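You operate a simulated robot arm through the tools that you are given. There is no shell and no other tool. Be economical: measure what you need, move in short steps, check, and stop when the job is done.

You run a simulated two-armed robot. Do the job below in one go: nothing can be reset, and whatever is moved stays where it is left.

Task
Take the small gold collar and leave it on top of the blue filter. Take the small silver collar and put it on top of the grey filter. Fetch the blue fuse from the top of the grey bench and stand it on top of the green block. Put the white stopper on the top of the grey bench away in the twenty-six bin. Fetch the white block and set it on the top of tank seventy-two beside its hose. Turn the water knob to 1. Take the grey clamp and leave it on the wooden shelf beside the bins. Any order will do.

It is judged by the outcome, as a careful person would: the job done as asked, and still so three seconds after it is handed in. It fails if anything else is knocked over, pushed out of place, dropped, spilled or broken. Lids that push on must go on centred and level and be pressed home; caps that screw on are set level and turned clockwise until they are tight.

Robot
Two 7-joint arms with fingered hands on one trunk, on a base that drives. Base frame: it is fixed to the floor where the robot stands at the start and does not move with it; the origin is under the middle of the robot, x ahead of it, y to its left, z up. Units: mm, rad, N and s.
The left shoulder is at the start at [21, 208, 1323], the right one opposite. Places, roughly: blue filter [1000, 3000, 1000]; blue fuse [1000, 3250, 750]; green block (4x9x4 cm) [1100, 3700, 900]; grey clamp (7x6x2 cm) [-9400, -3100, 900]; grey filter [1000, -2500, 1000]; small gold collar (5x5x2 cm) [500, 200, 800]; small silver collar (5x5x2 cm) [500, 300, 700]; top of tank seventy-two beside its hose (15x15 cm) [-3000, 4720, 320]; twenty-six bin (23x18 cm) [-9420, -2860, 920]; water knob [600, 6300, 900]; white block (4x9x4 cm) [1100, 4400, 900]; white stopper (3x3x3 cm) [1000, 3800, 900]; wooden shelf beside the bins [-9900, -4100, 1000]. Payload 5 kg a hand.
The TCP of each hand is the grasp point between the finger pads, 48 mm short of the fingertips. In the tool frame z runs along the fingers and y along their closing line. Largest opening 160 mm; the body of the gripper starts 56 mm behind the TCP. The gripper is a hand of 4 fingers: y runs from the thumb to the fingers, the wrist lies at [-26, -142, -252] in the tool frame, and closing takes about 1.5 s.
Orientation is that of the tool frame in the base frame, as a unit quaternion [x, y, z, w]. With the fingers straight down and the wrist toward the robot, the tool's x, y and z point along [0, 1, 0], [1, 0, 0] and [0, 0, -1] of the base frame.

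Tools
- The arms move only by the tool apply_moves. It takes "left_steps", "right_steps" or both (then of equal length, played together; a hand with none holds still); each is a list of rows, each a list of 6 numbers: the shift along the base's x, y, z in mm, then the turn, a rotation vector about the base's x, y, z in rad. In form: [[x, y, z, ax, ay, az], ...]. A call has 1 to 20 rows; each row shifts and turns the commanded pose from where the row before left it. "left_claw" and "right_claw" are, for a hand that has rows, the finger opening in mm, from 0 to 160, set as the call begins (left out, the last holds). A row lasts 0.2 s, in which the tool goes at most 50 mm and 0.15 rad; a call with a longer step from one row to the next is refused whole, and so is a gripper value outside its range. Where a pose cannot be reached the arm comes as near as it can. A force on the tool above 40 N (or 10 N above the force at the start of the call, whichever is more), or a blocked arm, ends the call early, and 0.2 s more pass. The fingers move at their own pace (about 108 mm/s each) and stop on an object; they squeeze with about 25 N. The grip force told is the motor's: it shows also when the fingers shut on nothing. Time passes only in rows, and 0.2 s behind the last, so rows that do not move let the fingers close. The reply holds the time, the measured pose of the TCP, the force on the tool along the base axes, the opening and the grip force, in the units named above and with some noise, with the torque about the TCP (base axes, N m) and any sound that the robot's microphone picked up, and new pictures: "views" is both (left out), scene, wrist or none (wrist: the cameras of the hands that moved).
- Cameras (640 x 400 px; columns grow to the right, rows downward): "scene" is now at [84.7, 35.7, 1500.6]; the picture's right is [0.45, -0.90, 0.00], its down [-0.60, -0.30, -0.74] and it looks along [0.66, 0.33, -0.67] (base axes); focal length 274 px, centre (320, 200). "left" rides on the left gripper at [-87, -133, -189] in its tool frame; the picture's right is [-0.83, -0.26, 0.49], its down [0.51, -0.71, 0.49] and it looks along [0.22, 0.66, 0.72] (tool axes); focal length 238 px, centre (320, 200). "right" rides on the right gripper at [87, -133, -189] in its tool frame; the picture's right is [-0.83, 0.26, -0.49], its down [-0.51, -0.71, 0.49] and it looks along [-0.22, 0.66, 0.72] (tool axes); focal length 238 px, centre (320, 200). There is no depth. A picture from a camera that has moved, and an enlarged one, comes with that camera's place and axes in the base frame and with its lens.
- lift_body(by): slides the trunk up (or, below 0, down) by that many mm; the arms and the scene camera ride with it, the base frame stays. It gives what a move gives, with no picture.
- roll_base(legs): drives the robot by 1 to 6 legs, each [ahead, left, turn to the left] in mm, mm and rad, along the robot's own axes; the way and the turn of a leg run together, so that a leg with both is an arc; at most 1500 mm and 3.142 rad a leg. The arms and the cameras ride along, it lands a little off, and it stops where it bumps. It gives what a move gives, and a new picture of the scene camera.
- move_fingers(index, middle, ring, thumb_bend, thumb_turn, hand): sets how far each is bent, from 0 (flat) to 1 (curled in); at 0.3 the hand is open as for a grip, at 0.7 the pads meet at the TCP. One left out holds its place. A second passes; each finger stops where it meets its share of the squeeze, and holds until it gets a number again. A gripper value or a shape takes the hand back. It gives what a move gives, with no picture; readings hold the bend of each and the force on the fingers (four entries, about 0 where the hand has none), thumb and palm. thumb_turn goes from beside the hand (0) to across from the fingers (1), as for a grip.
- hand_shape(shape, hand): the hand has 4 fingers and takes this shape, open, in about a second: jaw (thumb against the fingers, like two jaws); tri (thumb and two fingers); tip (a fingertip pinch); poke (one finger out to press); point (the index stretched); flat (the hand flat); cup (the hand cupped); fist (a fist). The gripper value then closes the fingers along that shape, each until it touches; the sizes above hold for jaw. It gives what a move gives, with no picture.
- turn_head(pan, tilt): turns the head with the scene camera to pan (to the left, within 1.501 rad either way) and tilt (down, from -0.506 to 1.204), counted from straight ahead of the robot. It gives what a move gives, and a new picture of the scene camera.
- close_up(camera, box): a new picture of the part [left, top, right, bottom] of that camera's present view, enlarged. It takes no simulated time.
- hand_in(): hands the job in; it is judged then, once.

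Go step by step. Nothing tells you exact positions but the pictures and the camera data: compare them with the known pose of the tool, close in by small moves and look again before you grip or let go. The budget is 196 turns and 260 pictures, counting those below and the enlarged ones. Unless the task says otherwise, let go and move clear before handing in, and close with one line.

The tools are called after "Emit:" by a JSON object that holds its "name" and its "arguments". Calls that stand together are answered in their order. apply_moves: Moves the arms, as the interface text tells. Its arguments: {"type":"object","properties":{"left_steps":{"type":"array"},"left_claw":{"type":"number"},"right_steps":{"type":"array"},"right_claw":{"type":"number"},"views":{"type":"string","enum":["both","scene","wrist","none"]}},"required":[]} The other tools are called the same way: lift_body (by) slides the trunk up or down; hand_shape (shape, hand) gives the hand a shape; move_fingers (index, middle, ring, thumb_bend, thumb_turn, hand) moves the fingers one by one; roll_base (legs) drives the base; turn_head (pan, tilt) turns the head that bears the scene camera; close_up (camera, box) takes an enlarged picture of a part of a camera's view; hand_in () hands the job in.

At the start:

```text
time: 0.0
left_tool_pos: [479.5, 528.6, 972.6]
left_ee_rot: [0.707, 0.707, 0.0, 0.0]
left_ft_force: [0.3, -0.4, -0.4]
left_wrist_torque: [-0.01, -0.01, 0.02]
left_finger_gap: 159.7
left_gripper_force: 0.0
left_shape: jaw
left_bend: [0.3, 0.3, 0.3, 0.3, 0.98]
left_finger forces: [0.0, 0.1, 0.1, 0.0, 0.0, 0.0]
right_tool_pos: [705.7, 58.4, 1034.1]
right_ee_rot: [0.707, 0.708, 0.0, -0.001]
right_ft_force: [0.6, -1.1, 0.4]
right_wrist_torque: [-0.04, -0.01, 0.03]
right_finger_gap: 159.3
right_gripper_force: 0.1
right_shape: jaw
right_bend: [0.3, 0.3, 0.3, 0.3, 0.98]
right_finger forces: [0.1, 0.0, 0.0, 0.0, 0.1, 0.1]
trunk travel left (down, up): [-325.0, 365.0]
robot x, y, heading: [3.2, 3.5, -0.0]
head pan, tilt: [0.463, 0.74]
```

scene: 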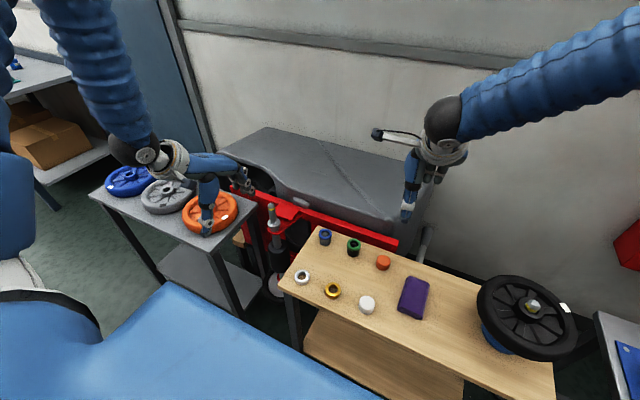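
right: 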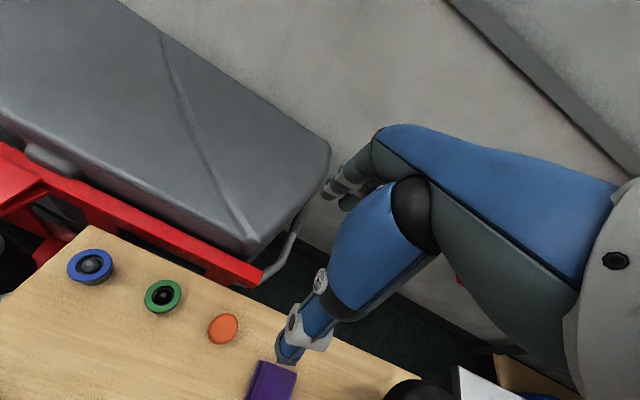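
left: 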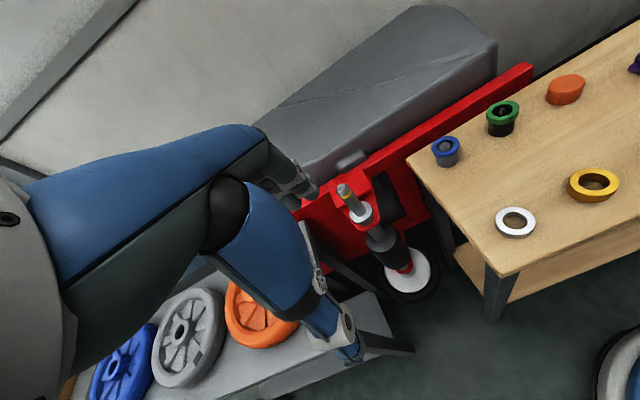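

I see the wooden table with the two small collars: silver near [480, 296, 754] and gold near [481, 191, 752]. I'll move the left hand above the silver one and look at both.

Emit:
{"name": "hand_shape", "arguments": {"hand": "left", "shape": "tip"}}

Emit:
{"name": "apply_moves", "arguments": {"left_steps": [[0, -46, -12, 0, 0, 0], [0, -46, -12, 0, 0, 0], [0, -46, -12, 0, 0, 0], [0, -46, -12, 0, 0, 0], [0, -46, -12, 0, 0, 0], [0, 0, -12, 0, 0, 0], [0, 0, 0, 0, 0, 0]]}}

Emit:
{"name": "close_up", "arguments": {"camera": "scene", "box": [240, 210, 440, 335]}}

```text
time: 0.9
left_tool_pos: [479.2, 529.1, 972.3]
left_ee_rot: [0.707, 0.707, 0.0, 0.001]
left_ft_force: [-0.3, -0.4, -0.5]
left_wrist_torque: [0.02, -0.01, -0.01]
left_finger_gap: 159.9
left_gripper_force: 0.0
left_shape: tip
left_bend: [0.3, 0.98, 0.99, 0.3, 0.98]
left_finger forces: [0.1, 0.1, 0.1, 0.0, 0.1, 0.0]
right_tool_pos: [705.6, 60.8, 1033.6]
right_ee_rot: [0.707, 0.707, 0.001, 0.0]
right_ft_force: [-0.3, -0.6, 0.7]
right_wrist_torque: [-0.01, -0.01, 0.03]
right_finger_gap: 159.8
right_gripper_force: 0.1
right_shape: jaw
right_bend: [0.3, 0.3, 0.3, 0.3, 0.98]
right_finger forces: [0.1, 0.0, 0.1, 0.0, 0.0, 0.1]
trunk travel left (down, up): [-325.0, 365.0]
robot x, y, heading: [0.1, 0.7, -0.0]
head pan, tilt: [0.463, 0.74]
```

```text
time: 2.5
left_tool_pos: [478.8, 298.0, 900.9]
left_ee_rot: [0.707, 0.708, 0.0, 0.0]
left_ft_force: [-0.2, -0.3, 0.0]
left_wrist_torque: [0.03, 0.04, 0.01]
left_finger_gap: 160.0
left_gripper_force: 0.0
left_shape: tip
left_bend: [0.3, 0.98, 0.99, 0.3, 0.97]
left_finger forces: [0.0, 0.0, 0.1, 0.1, 0.0, 0.0]
right_tool_pos: [706.2, 58.3, 1033.9]
right_ee_rot: [0.707, 0.708, 0.0, 0.0]
right_ft_force: [-0.2, -1.1, 0.0]
right_wrist_torque: [0.1, -0.01, 0.01]
right_finger_gap: 159.6
right_gripper_force: 0.0
right_shape: jaw
right_bend: [0.3, 0.3, 0.3, 0.3, 0.98]
right_finger forces: [0.0, 0.0, 0.0, 0.1, 0.0, 0.0]
trunk travel left (down, up): [-325.0, 365.0]
robot x, y, heading: [2.7, 2.5, 0.002]
head pan, tilt: [0.463, 0.74]
camera scene: at [84.4, 34.5, 1500.7], right [0.45, -0.9, 0.0], down [-0.6, -0.3, -0.74], along [0.66, 0.33, -0.67], focal length 274 px, centre (320, 200)
camera left: at [345.7, 211.5, 1090.8], right [-0.26, -0.83, -0.49], down [-0.71, 0.51, -0.49], along [0.66, 0.22, -0.72], focal length 238 px, centre (320, 200)
```

scene: 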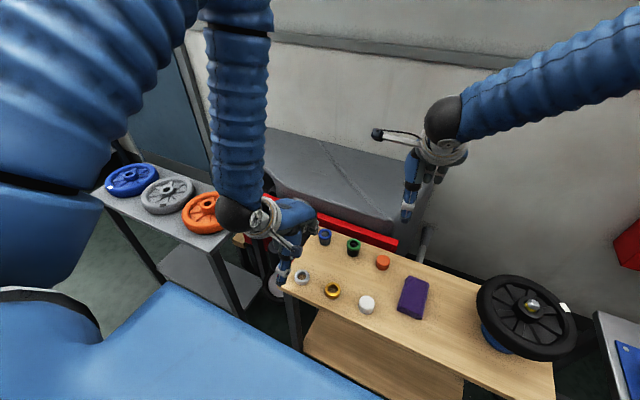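
left: 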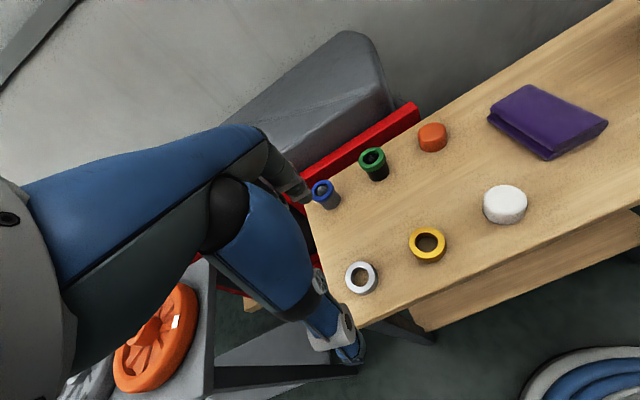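

```text
3.20 times, centred on (340, 272) of scene
camera zoom: at [84.4, 34.5, 1500.7], right [0.45, -0.9, 0.0], down [-0.6, -0.3, -0.74], along [0.66, 0.33, -0.67], focal length 878 px, centre (256, -32)
```

zoom: 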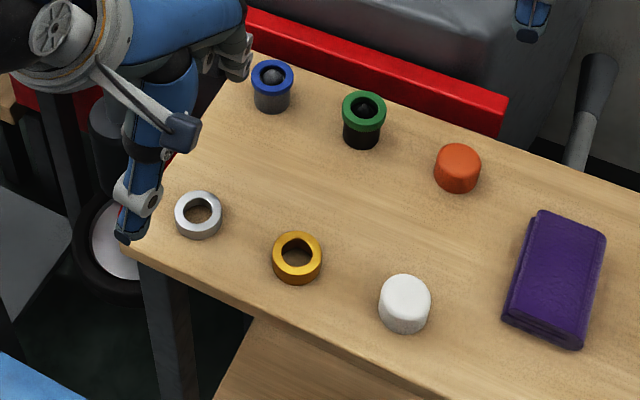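

The silver ring is confirmed at about [478, 296], with its top near z 757. I'll narrow the left hand's opening and come down over it.

Emit:
{"name": "apply_moves", "arguments": {"left_steps": [[0, -1, -15, 0, 0, 0], [0, -1, -15, 0, 0, 0], [0, 0, -20, 0, 0, 0], [0, 0, -20, 0, 0, 0], [0, 0, -20, 0, 0, 0], [0, 0, 0, 0, 0, 0]], "left_claw": 90}}

Emit:
{"name": "close_up", "arguments": {"camera": "scene", "box": [240, 210, 400, 310]}}

```text
time: 3.9
left_tool_pos: [477.9, 297.1, 810.8]
left_ee_rot: [0.707, 0.707, 0.001, 0.0]
left_ft_force: [-0.4, -0.1, 0.6]
left_wrist_torque: [0.03, -0.04, -0.01]
left_finger_gap: 90.3
left_gripper_force: 0.1
left_shape: tip
left_bend: [0.73, 0.98, 0.99, 0.67, 1.0]
left_finger forces: [0.0, 0.1, 0.0, 0.0, 0.1, 0.0]
right_tool_pos: [705.6, 59.0, 1035.1]
right_ee_rot: [0.707, 0.707, 0.0, -0.001]
right_ft_force: [0.0, -0.5, 1.1]
right_wrist_torque: [-0.01, -0.03, 0.01]
right_finger_gap: 159.4
right_gripper_force: 0.1
right_shape: jaw
right_bend: [0.3, 0.3, 0.3, 0.3, 0.98]
right_finger forces: [0.0, 0.1, 0.0, 0.1, 0.1, 0.0]
trunk travel left (down, up): [-325.0, 365.0]
robot x, y, heading: [-1.4, 0.1, -0.002]
head pan, tilt: [0.463, 0.74]
camera scene: at [84.2, 35.2, 1500.7], right [0.45, -0.9, 0.0], down [-0.6, -0.3, -0.74], along [0.66, 0.33, -0.67], focal length 274 px, centre (320, 200)
camera left: at [345.8, 210.4, 1000.7], right [-0.26, -0.83, -0.49], down [-0.71, 0.51, -0.49], along [0.66, 0.22, -0.72], focal length 238 px, centre (320, 200)
```

scene: 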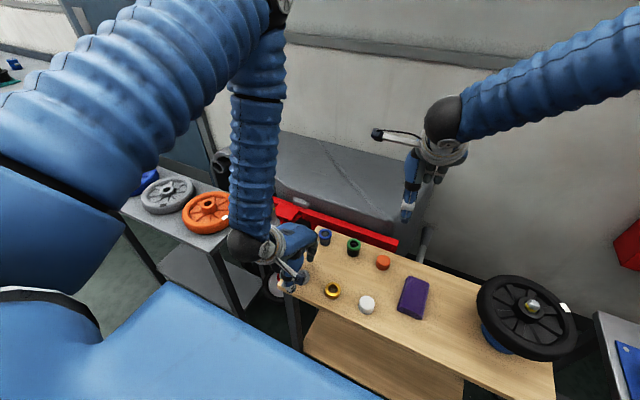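
left: 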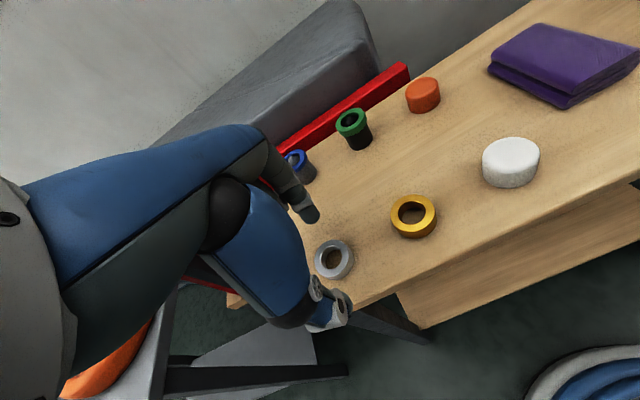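

```text
4.00 times, centred on (320, 260) of scene
camera zoom: at [84.2, 35.2, 1500.7], right [0.45, -0.9, 0.0], down [-0.6, -0.3, -0.74], along [0.66, 0.33, -0.67], focal length 1098 px, centre (320, -40)
```

zoom: 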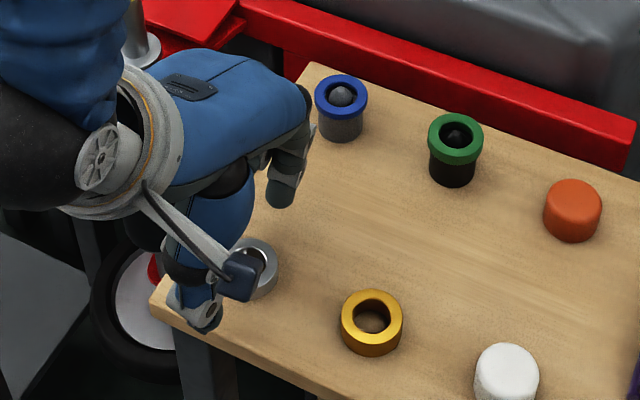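

The finger and thumb straddle the ring. I'll lower until the tips nearly touch the table, watching the force.

Emit:
{"name": "apply_moves", "arguments": {"left_steps": [[1, -1, -7, 0, 0, 0], [1, 0, -7, 0, 0, 0], [0, 0, -4, 0, 0, 0], [0, 0, 0, 0, 0, 0]], "views": "wrist"}}

Emit:
{"name": "close_up", "arguments": {"camera": "left", "box": [240, 150, 440, 350]}}

```text
time: 4.9
left_tool_pos: [481.5, 296.5, 792.9]
left_ee_rot: [0.708, 0.707, 0.0, 0.0]
left_ft_force: [0.0, -0.4, 1.0]
left_wrist_torque: [0.04, 0.01, -0.02]
left_finger_gap: 90.1
left_gripper_force: 0.0
left_shape: tip
left_bend: [0.73, 0.98, 0.99, 0.67, 1.0]
left_finger forces: [0.0, 0.0, 0.0, 0.0, 0.0, 0.0]
right_tool_pos: [706.2, 58.2, 1035.9]
right_ee_rot: [0.707, 0.707, 0.001, 0.0]
right_ft_force: [0.3, 0.2, 0.3]
right_wrist_torque: [0.01, 0.02, 0.02]
right_finger_gap: 159.3
right_gripper_force: 0.1
right_shape: jaw
right_bend: [0.3, 0.3, 0.3, 0.3, 0.98]
right_finger forces: [0.0, 0.0, 0.0, 0.0, 0.1, 0.0]
trunk travel left (down, up): [-325.0, 365.0]
robot x, y, heading: [1.5, 3.4, -0.0]
head pan, tilt: [0.463, 0.74]
camera left: at [348.2, 210.0, 982.4], right [-0.26, -0.83, -0.49], down [-0.71, 0.51, -0.49], along [0.66, 0.22, -0.72], focal length 238 px, centre (320, 200)
```

left: 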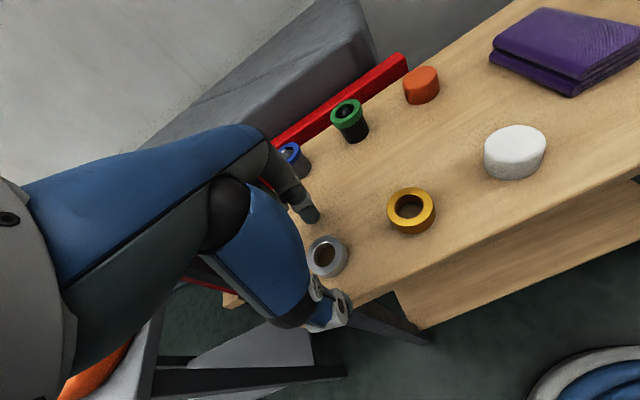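

```text
2.00 times, centred on (340, 250) of left
camera zoom: at [348.2, 210.0, 982.4], right [-0.26, -0.83, -0.49], down [-0.71, 0.51, -0.49], along [0.66, 0.22, -0.72], focal length 477 px, centre (280, 100)
```

zoom: 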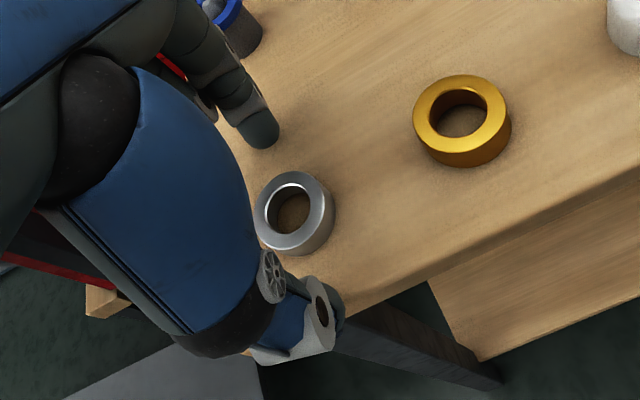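

The tips appear to sit beside the ring. I'll close partway and check whether the finger and thumb meet the ring rather than the table edge.

Emit:
{"name": "apply_moves", "arguments": {"left_steps": [[0, 0, 0, 0, 0, 0], [0, 0, 0, 0, 0, 0], [0, 0, 0, 0, 0, 0], [0, 0, 0, 0, 0, 0]], "left_claw": 60, "views": "none"}}

Emit:
{"name": "close_up", "arguments": {"camera": "left", "box": [240, 150, 440, 350]}}

```text
time: 5.9
left_tool_pos: [480.5, 296.2, 793.3]
left_ee_rot: [0.707, 0.708, 0.0, 0.0]
left_ft_force: [-0.4, -0.2, 0.2]
left_wrist_torque: [0.02, -0.01, 0.01]
left_finger_gap: 61.3
left_gripper_force: 0.0
left_shape: tip
left_bend: [0.73, 0.98, 0.99, 0.73, 1.0]
left_finger forces: [0.0, 0.0, 0.0, 0.1, 0.0, 0.0]
right_tool_pos: [705.5, 59.2, 1034.0]
right_ee_rot: [0.707, 0.707, -0.001, 0.0]
right_ft_force: [0.3, 0.3, -0.3]
right_wrist_torque: [0.03, -0.02, -0.03]
right_finger_gap: 159.7
right_gripper_force: 0.1
right_shape: jaw
right_bend: [0.3, 0.3, 0.3, 0.3, 0.98]
right_finger forces: [0.0, 0.1, 0.0, 0.0, 0.0, 0.0]
trunk travel left (down, up): [-325.0, 365.0]
robot x, y, heading: [-0.5, -0.9, -0.001]
head pan, tilt: [0.463, 0.74]
```

```text
2.00 times, centred on (340, 250) of left
camera zoom: at [348.2, 209.9, 982.4], right [-0.26, -0.83, -0.49], down [-0.71, 0.51, -0.49], along [0.66, 0.22, -0.72], focal length 477 px, centre (280, 100)
```

zoom: 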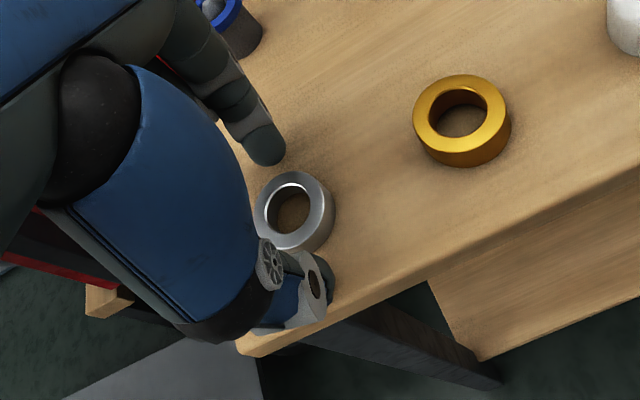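

No contact yet, and both tips are closing on the ring. I'll close on it fully.

Emit:
{"name": "apply_moves", "arguments": {"left_steps": [[0, 0, 0, 0, 0, 0], [0, 0, 0, 0, 0, 0], [0, 0, 0, 0, 0, 0], [0, 0, 0, 0, 0, 0], [0, 0, 0, 0, 0, 0], [0, 0, 0, 0, 0, 0]], "left_claw": 10, "views": "none"}}

Emit:
{"name": "close_up", "arguments": {"camera": "left", "box": [240, 150, 440, 350]}}

```text
time: 7.3
left_tool_pos: [481.0, 297.3, 792.6]
left_ee_rot: [0.707, 0.707, 0.0, 0.001]
left_ft_force: [-0.4, -0.8, 0.3]
left_wrist_torque: [0.0, 0.04, 0.01]
left_finger_gap: 39.8
left_gripper_force: 24.5
left_shape: tip
left_bend: [0.73, 1.0, 1.0, 0.74, 1.0]
left_finger forces: [21.9, 0.1, 0.0, 0.0, 21.5, 0.0]
right_tool_pos: [706.7, 59.9, 1034.1]
right_ee_rot: [0.707, 0.707, 0.0, 0.0]
right_ft_force: [0.0, 0.6, 0.1]
right_wrist_torque: [0.0, 0.02, -0.01]
right_finger_gap: 159.9
right_gripper_force: 0.1
right_shape: jaw
right_bend: [0.3, 0.3, 0.3, 0.3, 0.98]
right_finger forces: [0.0, 0.1, 0.0, 0.1, 0.0, 0.0]
trunk travel left (down, up): [-325.0, 365.0]
robot x, y, heading: [0.4, 1.3, 0.002]
head pan, tilt: [0.463, 0.74]
```

```text
2.00 times, centred on (340, 250) of left
camera zoom: at [348.2, 209.9, 982.4], right [-0.26, -0.83, -0.49], down [-0.71, 0.51, -0.49], along [0.66, 0.22, -0.72], focal length 477 px, centre (280, 100)
```

zoom: 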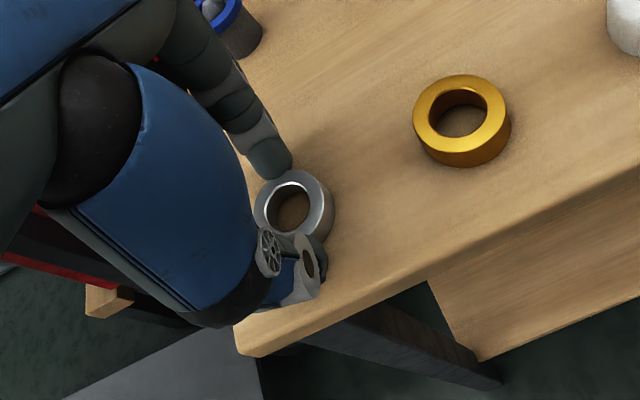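

The ring is gripped at about 40 mm with 24 N. I'll lift it clear to the left and set the right hand to a fingertip pinch.

Emit:
{"name": "apply_moves", "arguments": {"left_steps": [[0, 0, 15, 0, 0, 0], [0, 0, 20, 0, 0, 0], [0, 0, 40, 0, 0, 0], [0, 0, 45, 0, 0, 0], [0, 40, 45, 0, 0, 0], [0, 45, 0, 0, 0, 0], [0, 45, 0, 0, 0, 0], [0, 45, 0, 0, 0, 0], [0, 0, 0, 0, 0, 0]], "views": "wrist"}}

Emit:
{"name": "hand_shape", "arguments": {"hand": "right", "shape": "tip"}}

Emit:
{"name": "apply_moves", "arguments": {"right_steps": [[-45, 22, -22, 0, 0, 0], [-45, 22, -22, 0, 0, 0], [-45, 22, -22, 0, 0, 0], [-45, 22, -22, 0, 0, 0], [-45, 22, -22, 0, 0, 0], [0, 22, -22, 0, 0, 0], [0, 0, 0, 0, 0, 0]], "right_claw": 90}}

```text
refused: row 5 steps farther than a row can; nothing moved
```

```text
time: 8.2
left_tool_pos: [481.4, 296.5, 793.4]
left_ee_rot: [0.708, 0.706, 0.0, -0.001]
left_ft_force: [-0.5, 0.1, -0.7]
left_wrist_torque: [0.01, 0.02, 0.03]
left_finger_gap: 39.9
left_gripper_force: 25.2
left_shape: tip
left_bend: [0.73, 1.0, 1.0, 0.74, 1.0]
left_finger forces: [21.9, 0.0, 0.0, 0.0, 21.2, 0.1]
right_tool_pos: [706.8, 57.8, 1034.5]
right_ee_rot: [0.706, 0.708, 0.0, 0.0]
right_ft_force: [0.2, -0.4, -0.3]
right_wrist_torque: [0.01, -0.01, 0.03]
right_finger_gap: 159.7
right_gripper_force: 0.2
right_shape: tip
right_bend: [0.3, 0.98, 0.99, 0.3, 0.98]
right_finger forces: [0.0, 0.0, 0.0, 0.0, 0.1, 0.1]
trunk travel left (down, up): [-325.0, 365.0]
robot x, y, heading: [1.2, -0.2, 0.004]
head pan, tilt: [0.463, 0.74]
```

```text
refused: row 1 steps farther than a row can; nothing moved
```

My steps were too long, so nothing moved. I'll repeat them with shorter rows.

Emit:
{"name": "apply_moves", "arguments": {"left_steps": [[0, 0, 15, 0, 0, 0], [0, 0, 20, 0, 0, 0], [0, 0, 40, 0, 0, 0], [0, 0, 45, 0, 0, 0], [0, 30, 35, 0, 0, 0], [0, 45, 0, 0, 0, 0], [0, 45, 0, 0, 0, 0], [0, 45, 0, 0, 0, 0], [0, 45, 0, 0, 0, 0], [0, 0, 0, 0, 0, 0]], "views": "wrist"}}

Emit:
{"name": "apply_moves", "arguments": {"right_steps": [[-40, 22, -18, 0, 0, 0], [-40, 22, -18, 0, 0, 0], [-40, 22, -18, 0, 0, 0], [-40, 22, -18, 0, 0, 0], [-40, 22, -18, 0, 0, 0], [-26, 23, -18, 0, 0, 0], [0, 0, -26, 0, 0, 0], [0, 0, 0, 0, 0, 0]], "right_claw": 90}}

```text
time: 10.4
left_tool_pos: [481.1, 504.9, 947.8]
left_ee_rot: [0.707, 0.707, 0.0, 0.0]
left_ft_force: [1.1, -1.1, -0.5]
left_wrist_torque: [0.06, 0.06, 0.0]
left_finger_gap: 39.9
left_gripper_force: 25.1
left_shape: tip
left_bend: [0.73, 1.0, 1.0, 0.74, 1.0]
left_finger forces: [21.9, 0.0, 0.1, 0.1, 21.0, 0.1]
right_tool_pos: [706.9, 58.0, 1034.0]
right_ee_rot: [0.708, 0.707, 0.0, 0.0]
right_ft_force: [0.1, -1.2, -0.2]
right_wrist_torque: [0.08, 0.01, 0.03]
right_finger_gap: 159.6
right_gripper_force: 0.2
right_shape: tip
right_bend: [0.3, 0.98, 0.99, 0.3, 0.98]
right_finger forces: [0.1, 0.0, 0.0, 0.0, 0.0, 0.0]
trunk travel left (down, up): [-325.0, 365.0]
robot x, y, heading: [1.5, 0.1, -0.003]
head pan, tilt: [0.463, 0.74]
camera left: at [349.1, 418.7, 1137.0], right [-0.26, -0.83, -0.49], down [-0.71, 0.51, -0.49], along [0.66, 0.22, -0.72], focal length 238 px, centre (320, 200)
```

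left: 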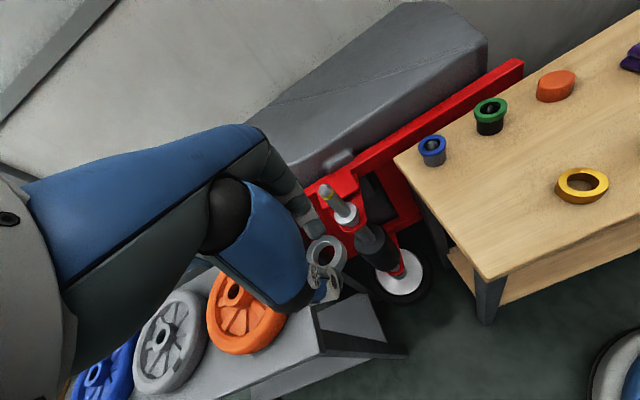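

```text
time: 12.2
left_tool_pos: [480.1, 506.7, 947.7]
left_ee_rot: [0.707, 0.707, -0.001, 0.0]
left_ft_force: [-1.2, -0.2, 0.0]
left_wrist_torque: [-0.01, -0.07, 0.01]
left_finger_gap: 39.7
left_gripper_force: 25.1
left_shape: tip
left_bend: [0.73, 1.0, 1.0, 0.74, 1.0]
left_finger forces: [21.8, 0.1, 0.0, 0.0, 21.0, 0.0]
right_tool_pos: [479.6, 195.2, 901.3]
right_ee_rot: [0.707, 0.707, 0.0, 0.0]
right_ft_force: [-0.2, 0.5, -0.2]
right_wrist_torque: [-0.01, -0.04, 0.01]
right_finger_gap: 90.4
right_gripper_force: 0.0
right_shape: tip
right_bend: [0.73, 0.98, 0.99, 0.67, 1.0]
right_finger forces: [0.0, 0.0, 0.1, 0.1, 0.1, 0.0]
trunk travel left (down, up): [-325.0, 365.0]
robot x, y, heading: [0.1, 0.9, 0.001]
head pan, tilt: [0.463, 0.74]
camera scene: at [83.6, 36.4, 1500.7], right [0.45, -0.9, 0.0], down [-0.6, -0.3, -0.74], along [0.66, 0.33, -0.67], focal length 274 px, centre (320, 200)
camera right: at [345.9, 280.7, 1089.6], right [0.26, -0.83, 0.49], down [-0.71, -0.51, -0.49], along [0.66, -0.22, -0.72], focal length 238 px, centre (320, 200)
```

scene: 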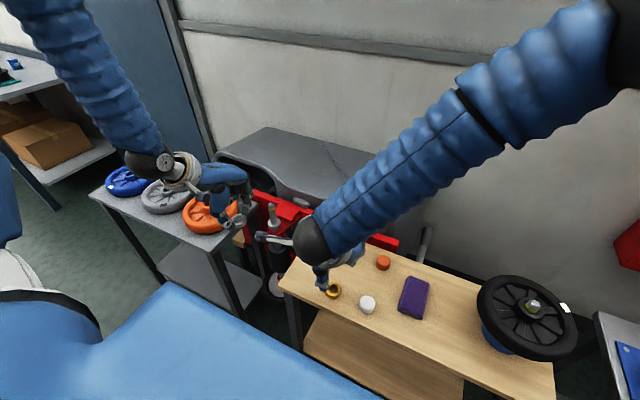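
right: 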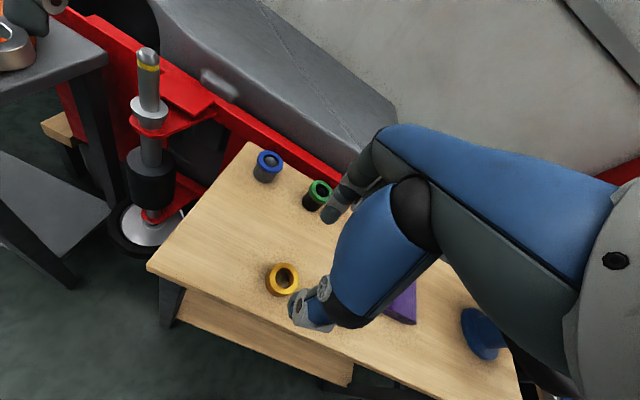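

The gold ring is at about [479, 191]. I'll lower the right hand around it the same way as before and close.

Emit:
{"name": "apply_moves", "arguments": {"right_steps": [[1, -2, -30, 0, 0, 0], [0, -2, -30, 0, 0, 0], [0, 0, -25, 0, 0, 0], [0, 0, -15, 0, 0, 0], [0, 0, -8, 0, 0, 0], [0, 0, 0, 0, 0, 0]], "views": "none"}}

Emit:
{"name": "close_up", "arguments": {"camera": "right", "box": [200, 150, 400, 350]}}

```text
time: 13.6
left_tool_pos: [481.0, 507.2, 947.0]
left_ee_rot: [0.708, 0.707, -0.001, 0.0]
left_ft_force: [-0.5, 0.4, 0.0]
left_wrist_torque: [0.02, -0.01, 0.0]
left_finger_gap: 39.6
left_gripper_force: 24.6
left_shape: tip
left_bend: [0.73, 1.0, 1.0, 0.74, 1.0]
left_finger forces: [21.8, 0.0, 0.0, 0.1, 21.0, 0.0]
right_tool_pos: [481.4, 188.4, 794.2]
right_ee_rot: [0.707, 0.707, 0.0, -0.001]
right_ft_force: [-0.1, 0.4, -0.1]
right_wrist_torque: [0.01, 0.0, 0.01]
right_finger_gap: 90.2
right_gripper_force: 0.0
right_shape: tip
right_bend: [0.73, 0.98, 0.99, 0.67, 1.0]
right_finger forces: [0.0, 0.1, 0.0, 0.1, 0.1, 0.1]
trunk travel left (down, up): [-325.0, 365.0]
robot x, y, heading: [-0.3, -2.9, 0.0]
head pan, tilt: [0.463, 0.74]
```

```text
2.00 times, centred on (300, 250) of right
camera zoom: at [348.2, 275.1, 981.2], right [0.26, -0.83, 0.49], down [-0.71, -0.51, -0.49], along [0.66, -0.22, -0.72], focal length 477 px, centre (360, 100)
```

zoom: 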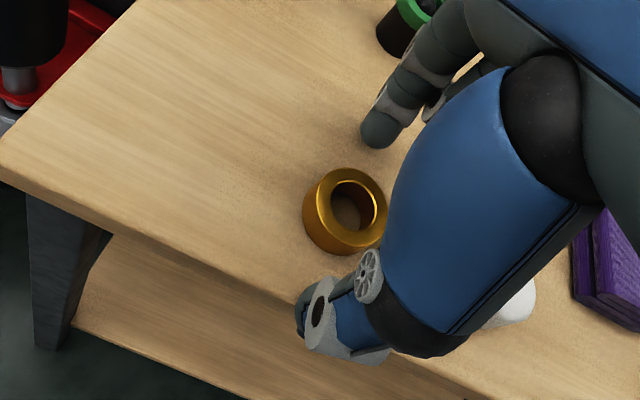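

The ring centre reads y ≈ 192, so I'll nudge by 3 mm and close.

Emit:
{"name": "apply_moves", "arguments": {"right_steps": [[-1, 3, -1, 0, 0, 0], [0, 0, 0, 0, 0, 0], [0, 0, 0, 0, 0, 0], [0, 0, 0, 0, 0, 0], [0, 0, 0, 0, 0, 0], [0, 0, 0, 0, 0, 0]], "right_claw": 10, "views": "none"}}

Emit:
{"name": "apply_moves", "arguments": {"right_steps": [[0, 0, 15, 0, 0, 0], [0, 0, 20, 0, 0, 0], [0, 0, 40, 0, 0, 0], [0, 0, 45, 0, 0, 0], [0, 0, 45, 0, 0, 0], [0, -45, 0, 0, 0, 0], [0, -45, 0, 0, 0, 0], [0, -45, 0, 0, 0, 0], [0, 0, 0, 0, 0, 0]], "views": "wrist"}}

Emit:
{"name": "turn_head", "arguments": {"pan": 1.3, "tilt": 0.3}}

```text
time: 15.0
left_tool_pos: [481.8, 505.6, 946.5]
left_ee_rot: [0.707, 0.707, 0.0, 0.0]
left_ft_force: [0.7, -0.5, -1.2]
left_wrist_torque: [-0.01, 0.0, 0.01]
left_finger_gap: 40.0
left_gripper_force: 25.2
left_shape: tip
left_bend: [0.73, 1.0, 1.0, 0.74, 1.0]
left_finger forces: [21.8, 0.0, 0.1, 0.0, 21.0, 0.0]
right_tool_pos: [480.2, 192.5, 792.1]
right_ee_rot: [0.707, 0.707, 0.0, 0.0]
right_ft_force: [-0.1, -1.0, -0.3]
right_wrist_torque: [-0.01, 0.0, 0.02]
right_finger_gap: 38.5
right_gripper_force: 24.3
right_shape: tip
right_bend: [0.72, 1.0, 1.0, 0.74, 1.0]
right_finger forces: [22.2, 0.0, 0.0, 0.0, 22.8, 0.0]
trunk travel left (down, up): [-325.0, 365.0]
robot x, y, heading: [2.3, -0.0, -0.002]
head pan, tilt: [0.463, 0.74]
```

```text
time: 17.0
left_tool_pos: [480.1, 507.3, 946.9]
left_ee_rot: [0.707, 0.707, -0.001, -0.001]
left_ft_force: [-0.7, -0.1, -0.6]
left_wrist_torque: [-0.08, -0.03, 0.0]
left_finger_gap: 39.6
left_gripper_force: 24.7
left_shape: tip
left_bend: [0.73, 1.0, 1.0, 0.74, 1.0]
left_finger forces: [21.8, 0.0, 0.0, 0.0, 20.8, 0.0]
right_tool_pos: [481.1, 58.1, 957.7]
right_ee_rot: [0.707, 0.707, -0.001, 0.002]
right_ft_force: [-0.3, 0.6, -1.9]
right_wrist_torque: [-0.09, 0.01, 0.0]
right_finger_gap: 38.5
right_gripper_force: 25.3
right_shape: tip
right_bend: [0.72, 1.0, 1.0, 0.74, 1.0]
right_finger forces: [22.1, 0.0, 0.1, 0.0, 22.9, 0.0]
trunk travel left (down, up): [-325.0, 365.0]
robot x, y, heading: [-4.7, 0.8, -0.001]
head pan, tilt: [0.463, 0.74]
camera right: at [348.1, 143.8, 1145.2], right [0.26, -0.83, 0.49], down [-0.71, -0.51, -0.49], along [0.66, -0.22, -0.72], focal length 238 px, centre (320, 200)
```

right: 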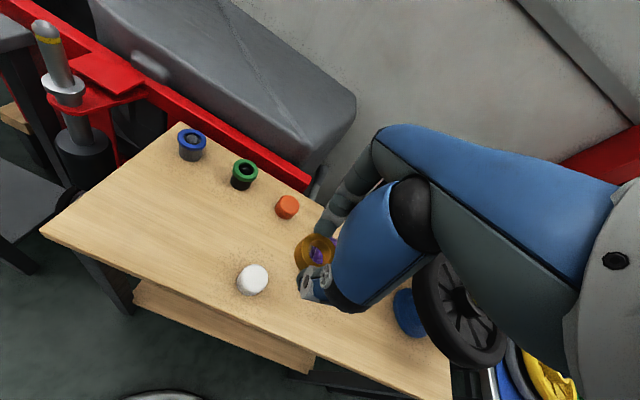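

```text
time: 18.2
left_tool_pos: [481.2, 506.8, 947.7]
left_ee_rot: [0.708, 0.707, 0.0, 0.001]
left_ft_force: [-1.6, -0.3, -1.8]
left_wrist_torque: [0.0, 0.05, -0.01]
left_finger_gap: 39.4
left_gripper_force: 24.8
left_shape: tip
left_bend: [0.73, 1.0, 1.0, 0.74, 1.0]
left_finger forces: [21.8, 0.0, 0.0, 0.0, 21.0, 0.1]
right_tool_pos: [481.0, 56.5, 957.9]
right_ee_rot: [0.707, 0.707, -0.001, 0.0]
right_ft_force: [-0.4, -1.1, -1.3]
right_wrist_torque: [0.03, -0.03, 0.03]
right_finger_gap: 38.7
right_gripper_force: 25.3
right_shape: tip
right_bend: [0.72, 1.0, 1.0, 0.74, 1.0]
right_finger forces: [22.3, 0.0, 0.0, 0.0, 22.8, 0.0]
trunk travel left (down, up): [-325.0, 365.0]
robot x, y, heading: [-0.4, -0.2, -0.001]
head pan, tilt: [1.3, 0.3]
camera scene: at [35.1, 88.5, 1540.0], right [0.96, -0.27, 0.0], down [-0.08, -0.29, -0.96], along [0.26, 0.92, -0.3], focal length 274 px, centre (320, 200)
```

scene: 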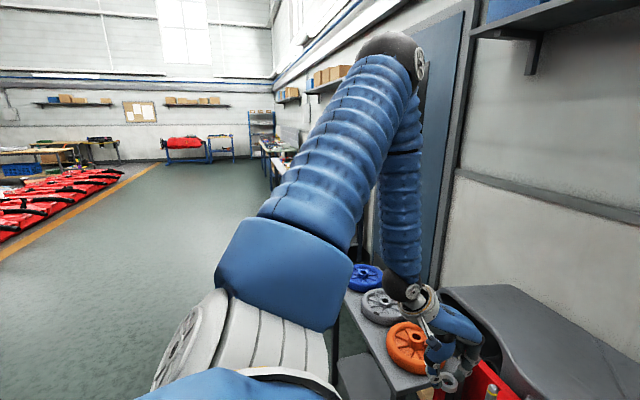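

Both collars are held. I'll look to the right toward the grey filter before driving.

Emit:
{"name": "turn_head", "arguments": {"pan": -1.2, "tilt": 0.4}}

Emit:
{"name": "roll_base", "arguments": {"legs": [[-450, 0, 0]]}}

```text
time: 20.4
left_tool_pos: [481.1, 505.7, 945.9]
left_ee_rot: [0.707, 0.707, 0.0, 0.0]
left_ft_force: [-0.5, 0.1, -1.1]
left_wrist_torque: [0.01, 0.02, 0.03]
left_finger_gap: 39.7
left_gripper_force: 25.8
left_shape: tip
left_bend: [0.73, 1.0, 1.0, 0.74, 1.0]
left_finger forces: [21.9, 0.1, 0.1, 0.0, 20.9, 0.0]
right_tool_pos: [481.4, 56.0, 956.8]
right_ee_rot: [0.707, 0.707, 0.0, 0.0]
right_ft_force: [0.5, 0.4, -2.3]
right_wrist_torque: [-0.03, -0.02, -0.01]
right_finger_gap: 38.8
right_gripper_force: 24.9
right_shape: tip
right_bend: [0.72, 1.0, 1.0, 0.74, 1.0]
right_finger forces: [22.3, 0.1, 0.0, 0.0, 22.7, 0.0]
trunk travel left (down, up): [-325.0, 365.0]
robot x, y, heading: [-1.0, 1.0, 0.002]
head pan, tilt: [-1.201, 0.4]
camera scene: at [43.7, -87.6, 1530.8], right [-0.93, -0.36, 0.0], down [-0.14, 0.36, -0.92], along [0.33, -0.86, -0.39], focal length 274 px, centre (320, 200)
```

scene: 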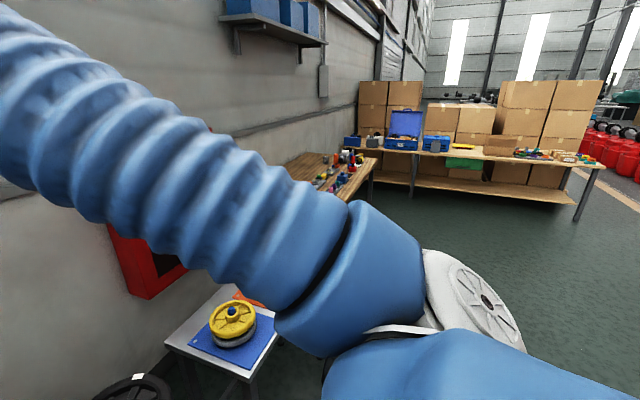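

```text
time: 23.1
left_tool_pos: [30.5, 507.2, 948.5]
left_ee_rot: [0.706, 0.708, 0.0, -0.001]
left_ft_force: [0.2, -0.9, -1.5]
left_wrist_torque: [0.01, -0.04, 0.04]
left_finger_gap: 39.7
left_gripper_force: 24.7
left_shape: tip
left_bend: [0.73, 1.0, 1.0, 0.74, 1.0]
left_finger forces: [21.8, 0.0, 0.1, 0.0, 20.9, 0.0]
right_tool_pos: [31.4, 56.5, 957.2]
right_ee_rot: [0.706, 0.708, 0.001, 0.0]
right_ft_force: [0.0, 0.1, -2.1]
right_wrist_torque: [-0.03, -0.08, -0.02]
right_finger_gap: 38.5
right_gripper_force: 25.0
right_shape: tip
right_bend: [0.72, 1.0, 1.0, 0.74, 1.0]
right_finger forces: [22.3, 0.0, 0.0, 0.0, 22.8, 0.1]
trunk travel left (down, up): [-325.0, 365.0]
robot x, y, heading: [-446.6, -0.9, 0.005]
head pan, tilt: [-1.201, 0.4]
camera scene: at [-405.9, -88.4, 1530.9], right [-0.93, -0.37, 0.0], down [-0.14, 0.36, -0.92], along [0.34, -0.86, -0.39], focal length 274 px, centre (320, 200)
```

scene: 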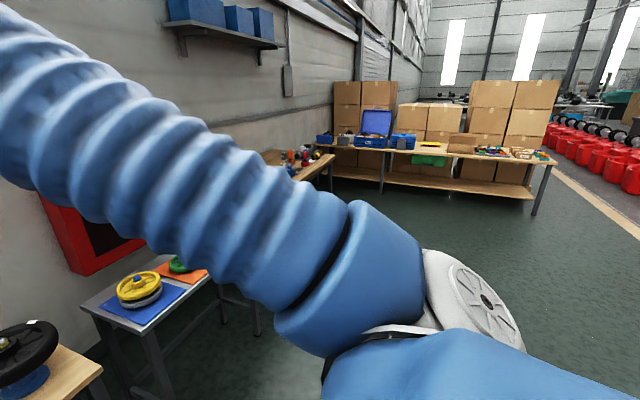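

The way to the right looks open at x ≈ -450. A wooden table with many small things stands by the wall at about y = -2500. I'll drive right and look.

Emit:
{"name": "roll_base", "arguments": {"legs": [[0, -1300, 0], [0, -900, 0]]}}

Emit:
{"name": "turn_head", "arguments": {"pan": -0.2, "tilt": 0.4}}

```text
time: 34.1
left_tool_pos: [41.7, -1716.9, 947.4]
left_ee_rot: [0.706, 0.708, 0.0, 0.0]
left_ft_force: [-0.5, -0.2, -0.6]
left_wrist_torque: [0.05, -0.01, 0.03]
left_finger_gap: 39.6
left_gripper_force: 25.0
left_shape: tip
left_bend: [0.73, 1.0, 1.0, 0.74, 1.0]
left_finger forces: [21.6, 0.0, 0.0, 0.1, 20.9, 0.1]
right_tool_pos: [44.3, -2167.5, 956.6]
right_ee_rot: [0.706, 0.708, -0.001, 0.0]
right_ft_force: [-0.4, -0.4, -1.2]
right_wrist_torque: [0.01, 0.01, 0.03]
right_finger_gap: 38.8
right_gripper_force: 24.9
right_shape: tip
right_bend: [0.72, 1.0, 1.0, 0.74, 1.0]
right_finger forces: [22.1, 0.0, 0.0, 0.0, 22.8, 0.0]
trunk travel left (down, up): [-325.0, 365.0]
robot x, y, heading: [-438.0, -2222.9, 0.004]
head pan, tilt: [-1.201, 0.4]
camera scene: at [-393.0, -2312.7, 1530.8], right [-0.93, -0.36, 0.0], down [-0.14, 0.36, -0.92], along [0.34, -0.86, -0.39], focal length 274 px, centre (320, 200)
```

scene: 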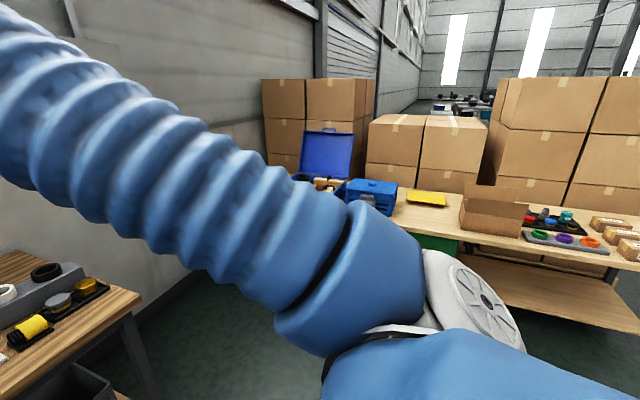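

```text
time: 35.4
left_tool_pos: [42.7, -1715.7, 947.6]
left_ee_rot: [0.706, 0.709, -0.001, 0.0]
left_ft_force: [0.1, 0.1, -1.0]
left_wrist_torque: [-0.02, 0.0, 0.02]
left_finger_gap: 39.5
left_gripper_force: 25.1
left_shape: tip
left_bend: [0.73, 1.0, 1.0, 0.74, 1.0]
left_finger forces: [21.7, 0.0, 0.1, 0.0, 20.9, 0.0]
right_tool_pos: [44.8, -2166.4, 956.1]
right_ee_rot: [0.706, 0.708, -0.001, 0.0]
right_ft_force: [-0.2, -0.4, -1.4]
right_wrist_torque: [0.03, 0.0, 0.02]
right_finger_gap: 38.7
right_gripper_force: 24.7
right_shape: tip
right_bend: [0.72, 1.0, 1.0, 0.74, 1.0]
right_finger forces: [22.2, 0.1, 0.1, 0.0, 22.8, 0.0]
trunk travel left (down, up): [-325.0, 365.0]
robot x, y, heading: [-435.5, -2228.4, 0.003]
head pan, tilt: [-0.201, 0.4]
camera scene: at [-336.0, -2244.1, 1530.8], right [-0.2, -0.98, 0.0], down [-0.38, 0.08, -0.92], along [0.9, -0.18, -0.39], focal length 274 px, centre (320, 200)
```

scene: 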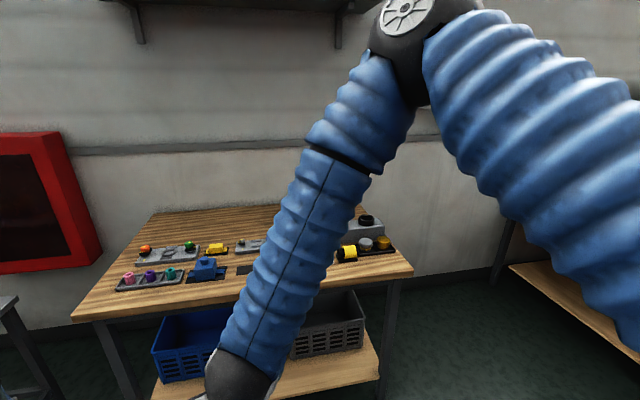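

The bench is ahead. I'll zoom in to find the grey filter.

Emit:
{"name": "close_up", "arguments": {"camera": "scene", "box": [70, 190, 430, 330]}}

```text
1.78 times, centred on (250, 260) of scene
camera zoom: at [-336.0, -2244.1, 1530.8], right [-0.2, -0.98, 0.0], down [-0.38, 0.08, -0.92], along [0.9, -0.18, -0.39], focal length 488 px, centre (444, 93)
```

zoom: 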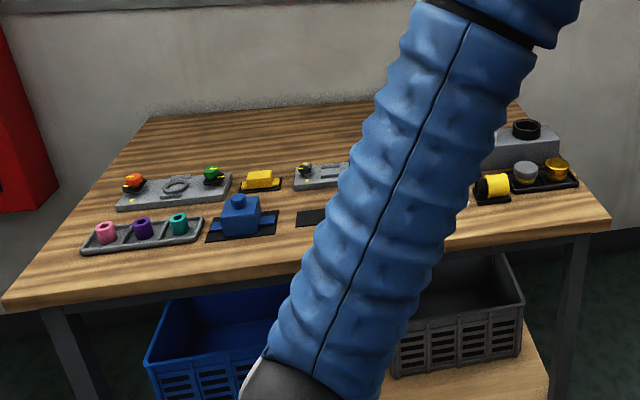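

Part of the bench is hidden behind the right arm. I'll swing that arm right for a clear view.

Emit:
{"name": "apply_moves", "arguments": {"right_steps": [[0, -45, 0, 0, 0, 0], [0, -45, 0, 0, 0, 0], [0, -45, 0, 0, 0, 0], [0, -45, 0, 0, 0, 0], [0, -45, 0, 0, 0, 0], [0, -45, 0, 0, 0, 0], [0, -45, 0, 0, 0, 0], [0, -45, 0, 0, 0, 0], [-30, -30, 0, 0, 0, 0], [-30, -30, 0, 0, 0, 0], [-30, -30, 0, 0, 0, 0]], "views": "scene"}}

Emit:
{"name": "close_up", "arguments": {"camera": "scene", "box": [190, 190, 430, 320]}}

```text
time: 37.8
left_tool_pos: [41.0, -1719.1, 948.0]
left_ee_rot: [0.706, 0.709, 0.001, 0.0]
left_ft_force: [-0.1, -0.1, -1.1]
left_wrist_torque: [0.12, -0.05, 0.05]
left_finger_gap: 40.0
left_gripper_force: 24.8
left_shape: tip
left_bend: [0.73, 1.0, 1.0, 0.74, 1.0]
left_finger forces: [21.7, 0.0, 0.0, 0.0, 20.9, 0.0]
right_tool_pos: [-5.5, -2636.0, 938.3]
right_ee_rot: [0.705, 0.709, 0.001, -0.002]
right_ft_force: [-0.4, -1.1, -1.6]
right_wrist_torque: [0.07, -0.04, 0.02]
right_finger_gap: 38.7
right_gripper_force: 25.5
right_shape: tip
right_bend: [0.72, 1.0, 1.0, 0.74, 1.0]
right_finger forces: [21.8, 0.0, 0.1, 0.1, 22.6, 0.1]
right hand out of reach, approached as far as the arm can: row 9, 10, 11
trunk travel left (down, up): [-325.0, 365.0]
robot x, y, heading: [-434.1, -2224.8, 0.003]
head pan, tilt: [-0.201, 0.4]
camera scene: at [-337.4, -2246.3, 1530.9], right [-0.2, -0.98, 0.0], down [-0.38, 0.08, -0.92], along [0.9, -0.18, -0.39], focal length 274 px, centre (320, 200)
```

scene: 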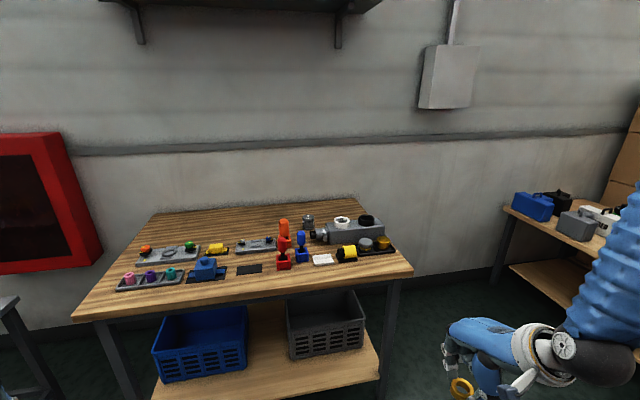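

```text
2.67 times, centred on (310, 255) of scene
camera zoom: at [-337.4, -2246.3, 1530.9], right [-0.2, -0.98, 0.0], down [-0.38, 0.08, -0.92], along [0.9, -0.18, -0.39], focal length 732 px, centre (347, 53)
```

zoom: 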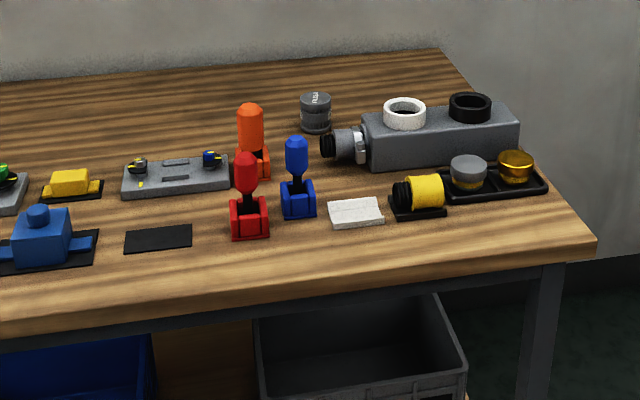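

There's a grey canister at the back of the bench with lettering on it. I'll zoom in tight to see whether it's the grey filter.

Emit:
{"name": "close_up", "arguments": {"camera": "scene", "box": [285, 205, 345, 245]}}

Emit:
{"name": "close_up", "arguments": {"camera": "scene", "box": [330, 225, 410, 275]}}

```text
10.00 times, centred on (315, 225) of scene
camera zoom: at [-337.4, -2246.3, 1530.9], right [-0.2, -0.98, 0.0], down [-0.38, 0.08, -0.92], along [0.9, -0.18, -0.39], focal length 2744 px, centre (370, -50)
```

zoom: 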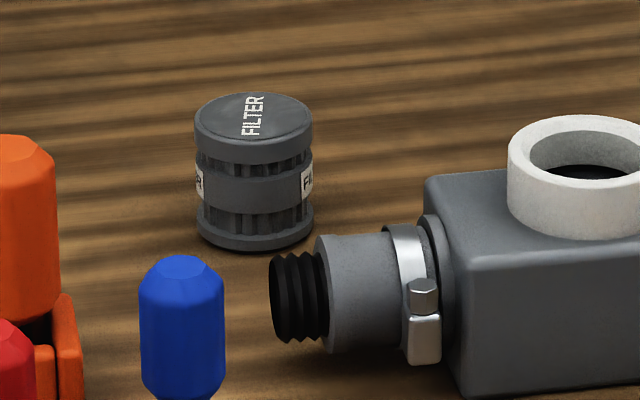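

```text
8.00 times, centred on (370, 250) of scene
camera zoom: at [-337.4, -2246.3, 1530.9], right [-0.2, -0.98, 0.0], down [-0.38, 0.08, -0.92], along [0.9, -0.18, -0.39], focal length 2195 px, centre (-80, -200)
```

zoom: 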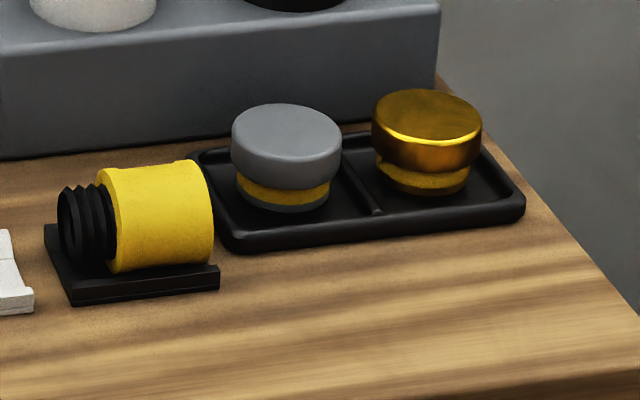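

That is the grey filter: flat top, roughly 60 mm across, at about x 850–1000, y -2430. I'll raise the trunk, move right so the left arm faces it, and come forward.

Emit:
{"name": "lift_body", "arguments": {"by": 150}}

Emit:
{"name": "roll_base", "arguments": {"legs": [[0, -420, 0], [450, 0, 0]]}}

Emit:
{"name": "turn_head", "arguments": {"pan": 0.2, "tilt": 0.65}}

```text
time: 39.5
left_tool_pos: [43.2, -1715.8, 1097.3]
left_ee_rot: [0.706, 0.708, -0.001, -0.001]
left_ft_force: [0.5, -0.5, -1.9]
left_wrist_torque: [0.04, 0.03, 0.0]
left_finger_gap: 39.6
left_gripper_force: 25.0
left_shape: tip
left_bend: [0.73, 1.0, 1.0, 0.74, 1.0]
left_finger forces: [21.6, 0.0, 0.0, 0.0, 20.7, 0.2]
right_tool_pos: [-5.7, -2633.4, 1086.9]
right_ee_rot: [0.705, 0.709, 0.0, -0.002]
right_ft_force: [0.9, -0.2, -2.2]
right_wrist_torque: [0.01, -0.02, 0.01]
right_finger_gap: 38.5
right_gripper_force: 25.4
right_shape: tip
right_bend: [0.72, 1.0, 1.0, 0.74, 1.0]
right_finger forces: [21.7, 0.0, 0.1, 0.0, 22.6, 0.1]
trunk travel left (down, up): [-475.0, 215.0]
robot x, y, heading: [-439.6, -2219.7, 0.004]
head pan, tilt: [-0.201, 0.4]
```

```text
time: 44.4
left_tool_pos: [491.8, -2140.2, 1097.1]
left_ee_rot: [0.706, 0.708, -0.001, -0.001]
left_ft_force: [0.4, 0.8, -1.2]
left_wrist_torque: [-0.02, 0.0, -0.03]
left_finger_gap: 39.6
left_gripper_force: 25.3
left_shape: tip
left_bend: [0.73, 1.0, 1.0, 0.74, 1.0]
left_finger forces: [21.7, 0.0, 0.0, 0.1, 20.9, 0.0]
right_tool_pos: [441.7, -3057.5, 1087.2]
right_ee_rot: [0.707, 0.708, -0.001, -0.002]
right_ft_force: [1.2, 0.2, -2.5]
right_wrist_torque: [0.03, 0.01, 0.01]
right_finger_gap: 38.4
right_gripper_force: 24.7
right_shape: tip
right_bend: [0.72, 1.0, 1.0, 0.74, 1.0]
right_finger forces: [21.9, 0.0, 0.1, 0.0, 22.4, 0.1]
trunk travel left (down, up): [-475.0, 215.0]
robot x, y, heading: [8.3, -2648.3, -0.001]
head pan, tilt: [-0.201, 0.4]
camera scene: at [112.1, -2666.8, 1680.8], right [-0.2, -0.98, 0.0], down [-0.38, 0.08, -0.92], along [0.9, -0.18, -0.39], focal length 274 px, centre (320, 200)
```

scene: 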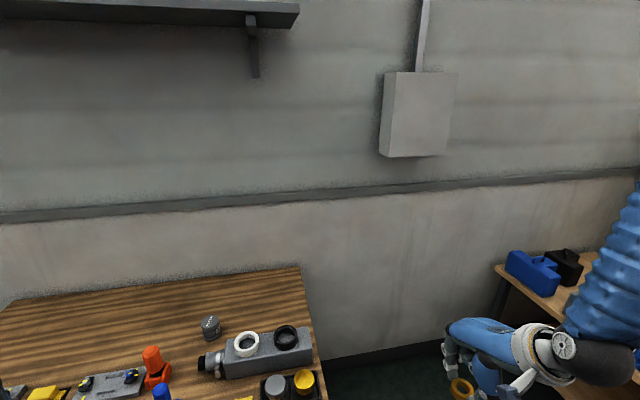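

```text
time: 45.3
left_tool_pos: [490.6, -2139.4, 1097.6]
left_ee_rot: [0.706, 0.708, 0.0, 0.0]
left_ft_force: [-0.2, -0.8, -1.3]
left_wrist_torque: [0.01, -0.03, 0.03]
left_finger_gap: 40.0
left_gripper_force: 25.2
left_shape: tip
left_bend: [0.73, 1.0, 1.0, 0.74, 1.0]
left_finger forces: [21.6, 0.0, 0.0, 0.0, 20.7, 0.0]
right_tool_pos: [443.5, -3057.6, 1087.1]
right_ee_rot: [0.707, 0.707, 0.0, -0.002]
right_ft_force: [-0.5, 0.1, -0.9]
right_wrist_torque: [-0.01, -0.02, 0.01]
right_finger_gap: 38.4
right_gripper_force: 25.2
right_shape: tip
right_bend: [0.72, 1.0, 1.0, 0.74, 1.0]
right_finger forces: [21.9, 0.0, 0.0, 0.0, 22.6, 0.0]
trunk travel left (down, up): [-475.0, 215.0]
robot x, y, heading: [9.3, -2645.4, 0.003]
head pan, tilt: [0.201, 0.649]
camera scene: at [105.3, -2631.1, 1658.4], right [0.2, -0.98, 0.0], down [-0.59, -0.12, -0.8], along [0.78, 0.16, -0.6], focal length 274 px, centre (320, 200)
```

scene: 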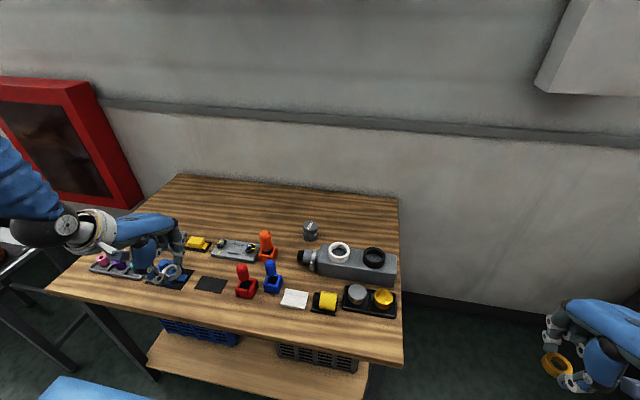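

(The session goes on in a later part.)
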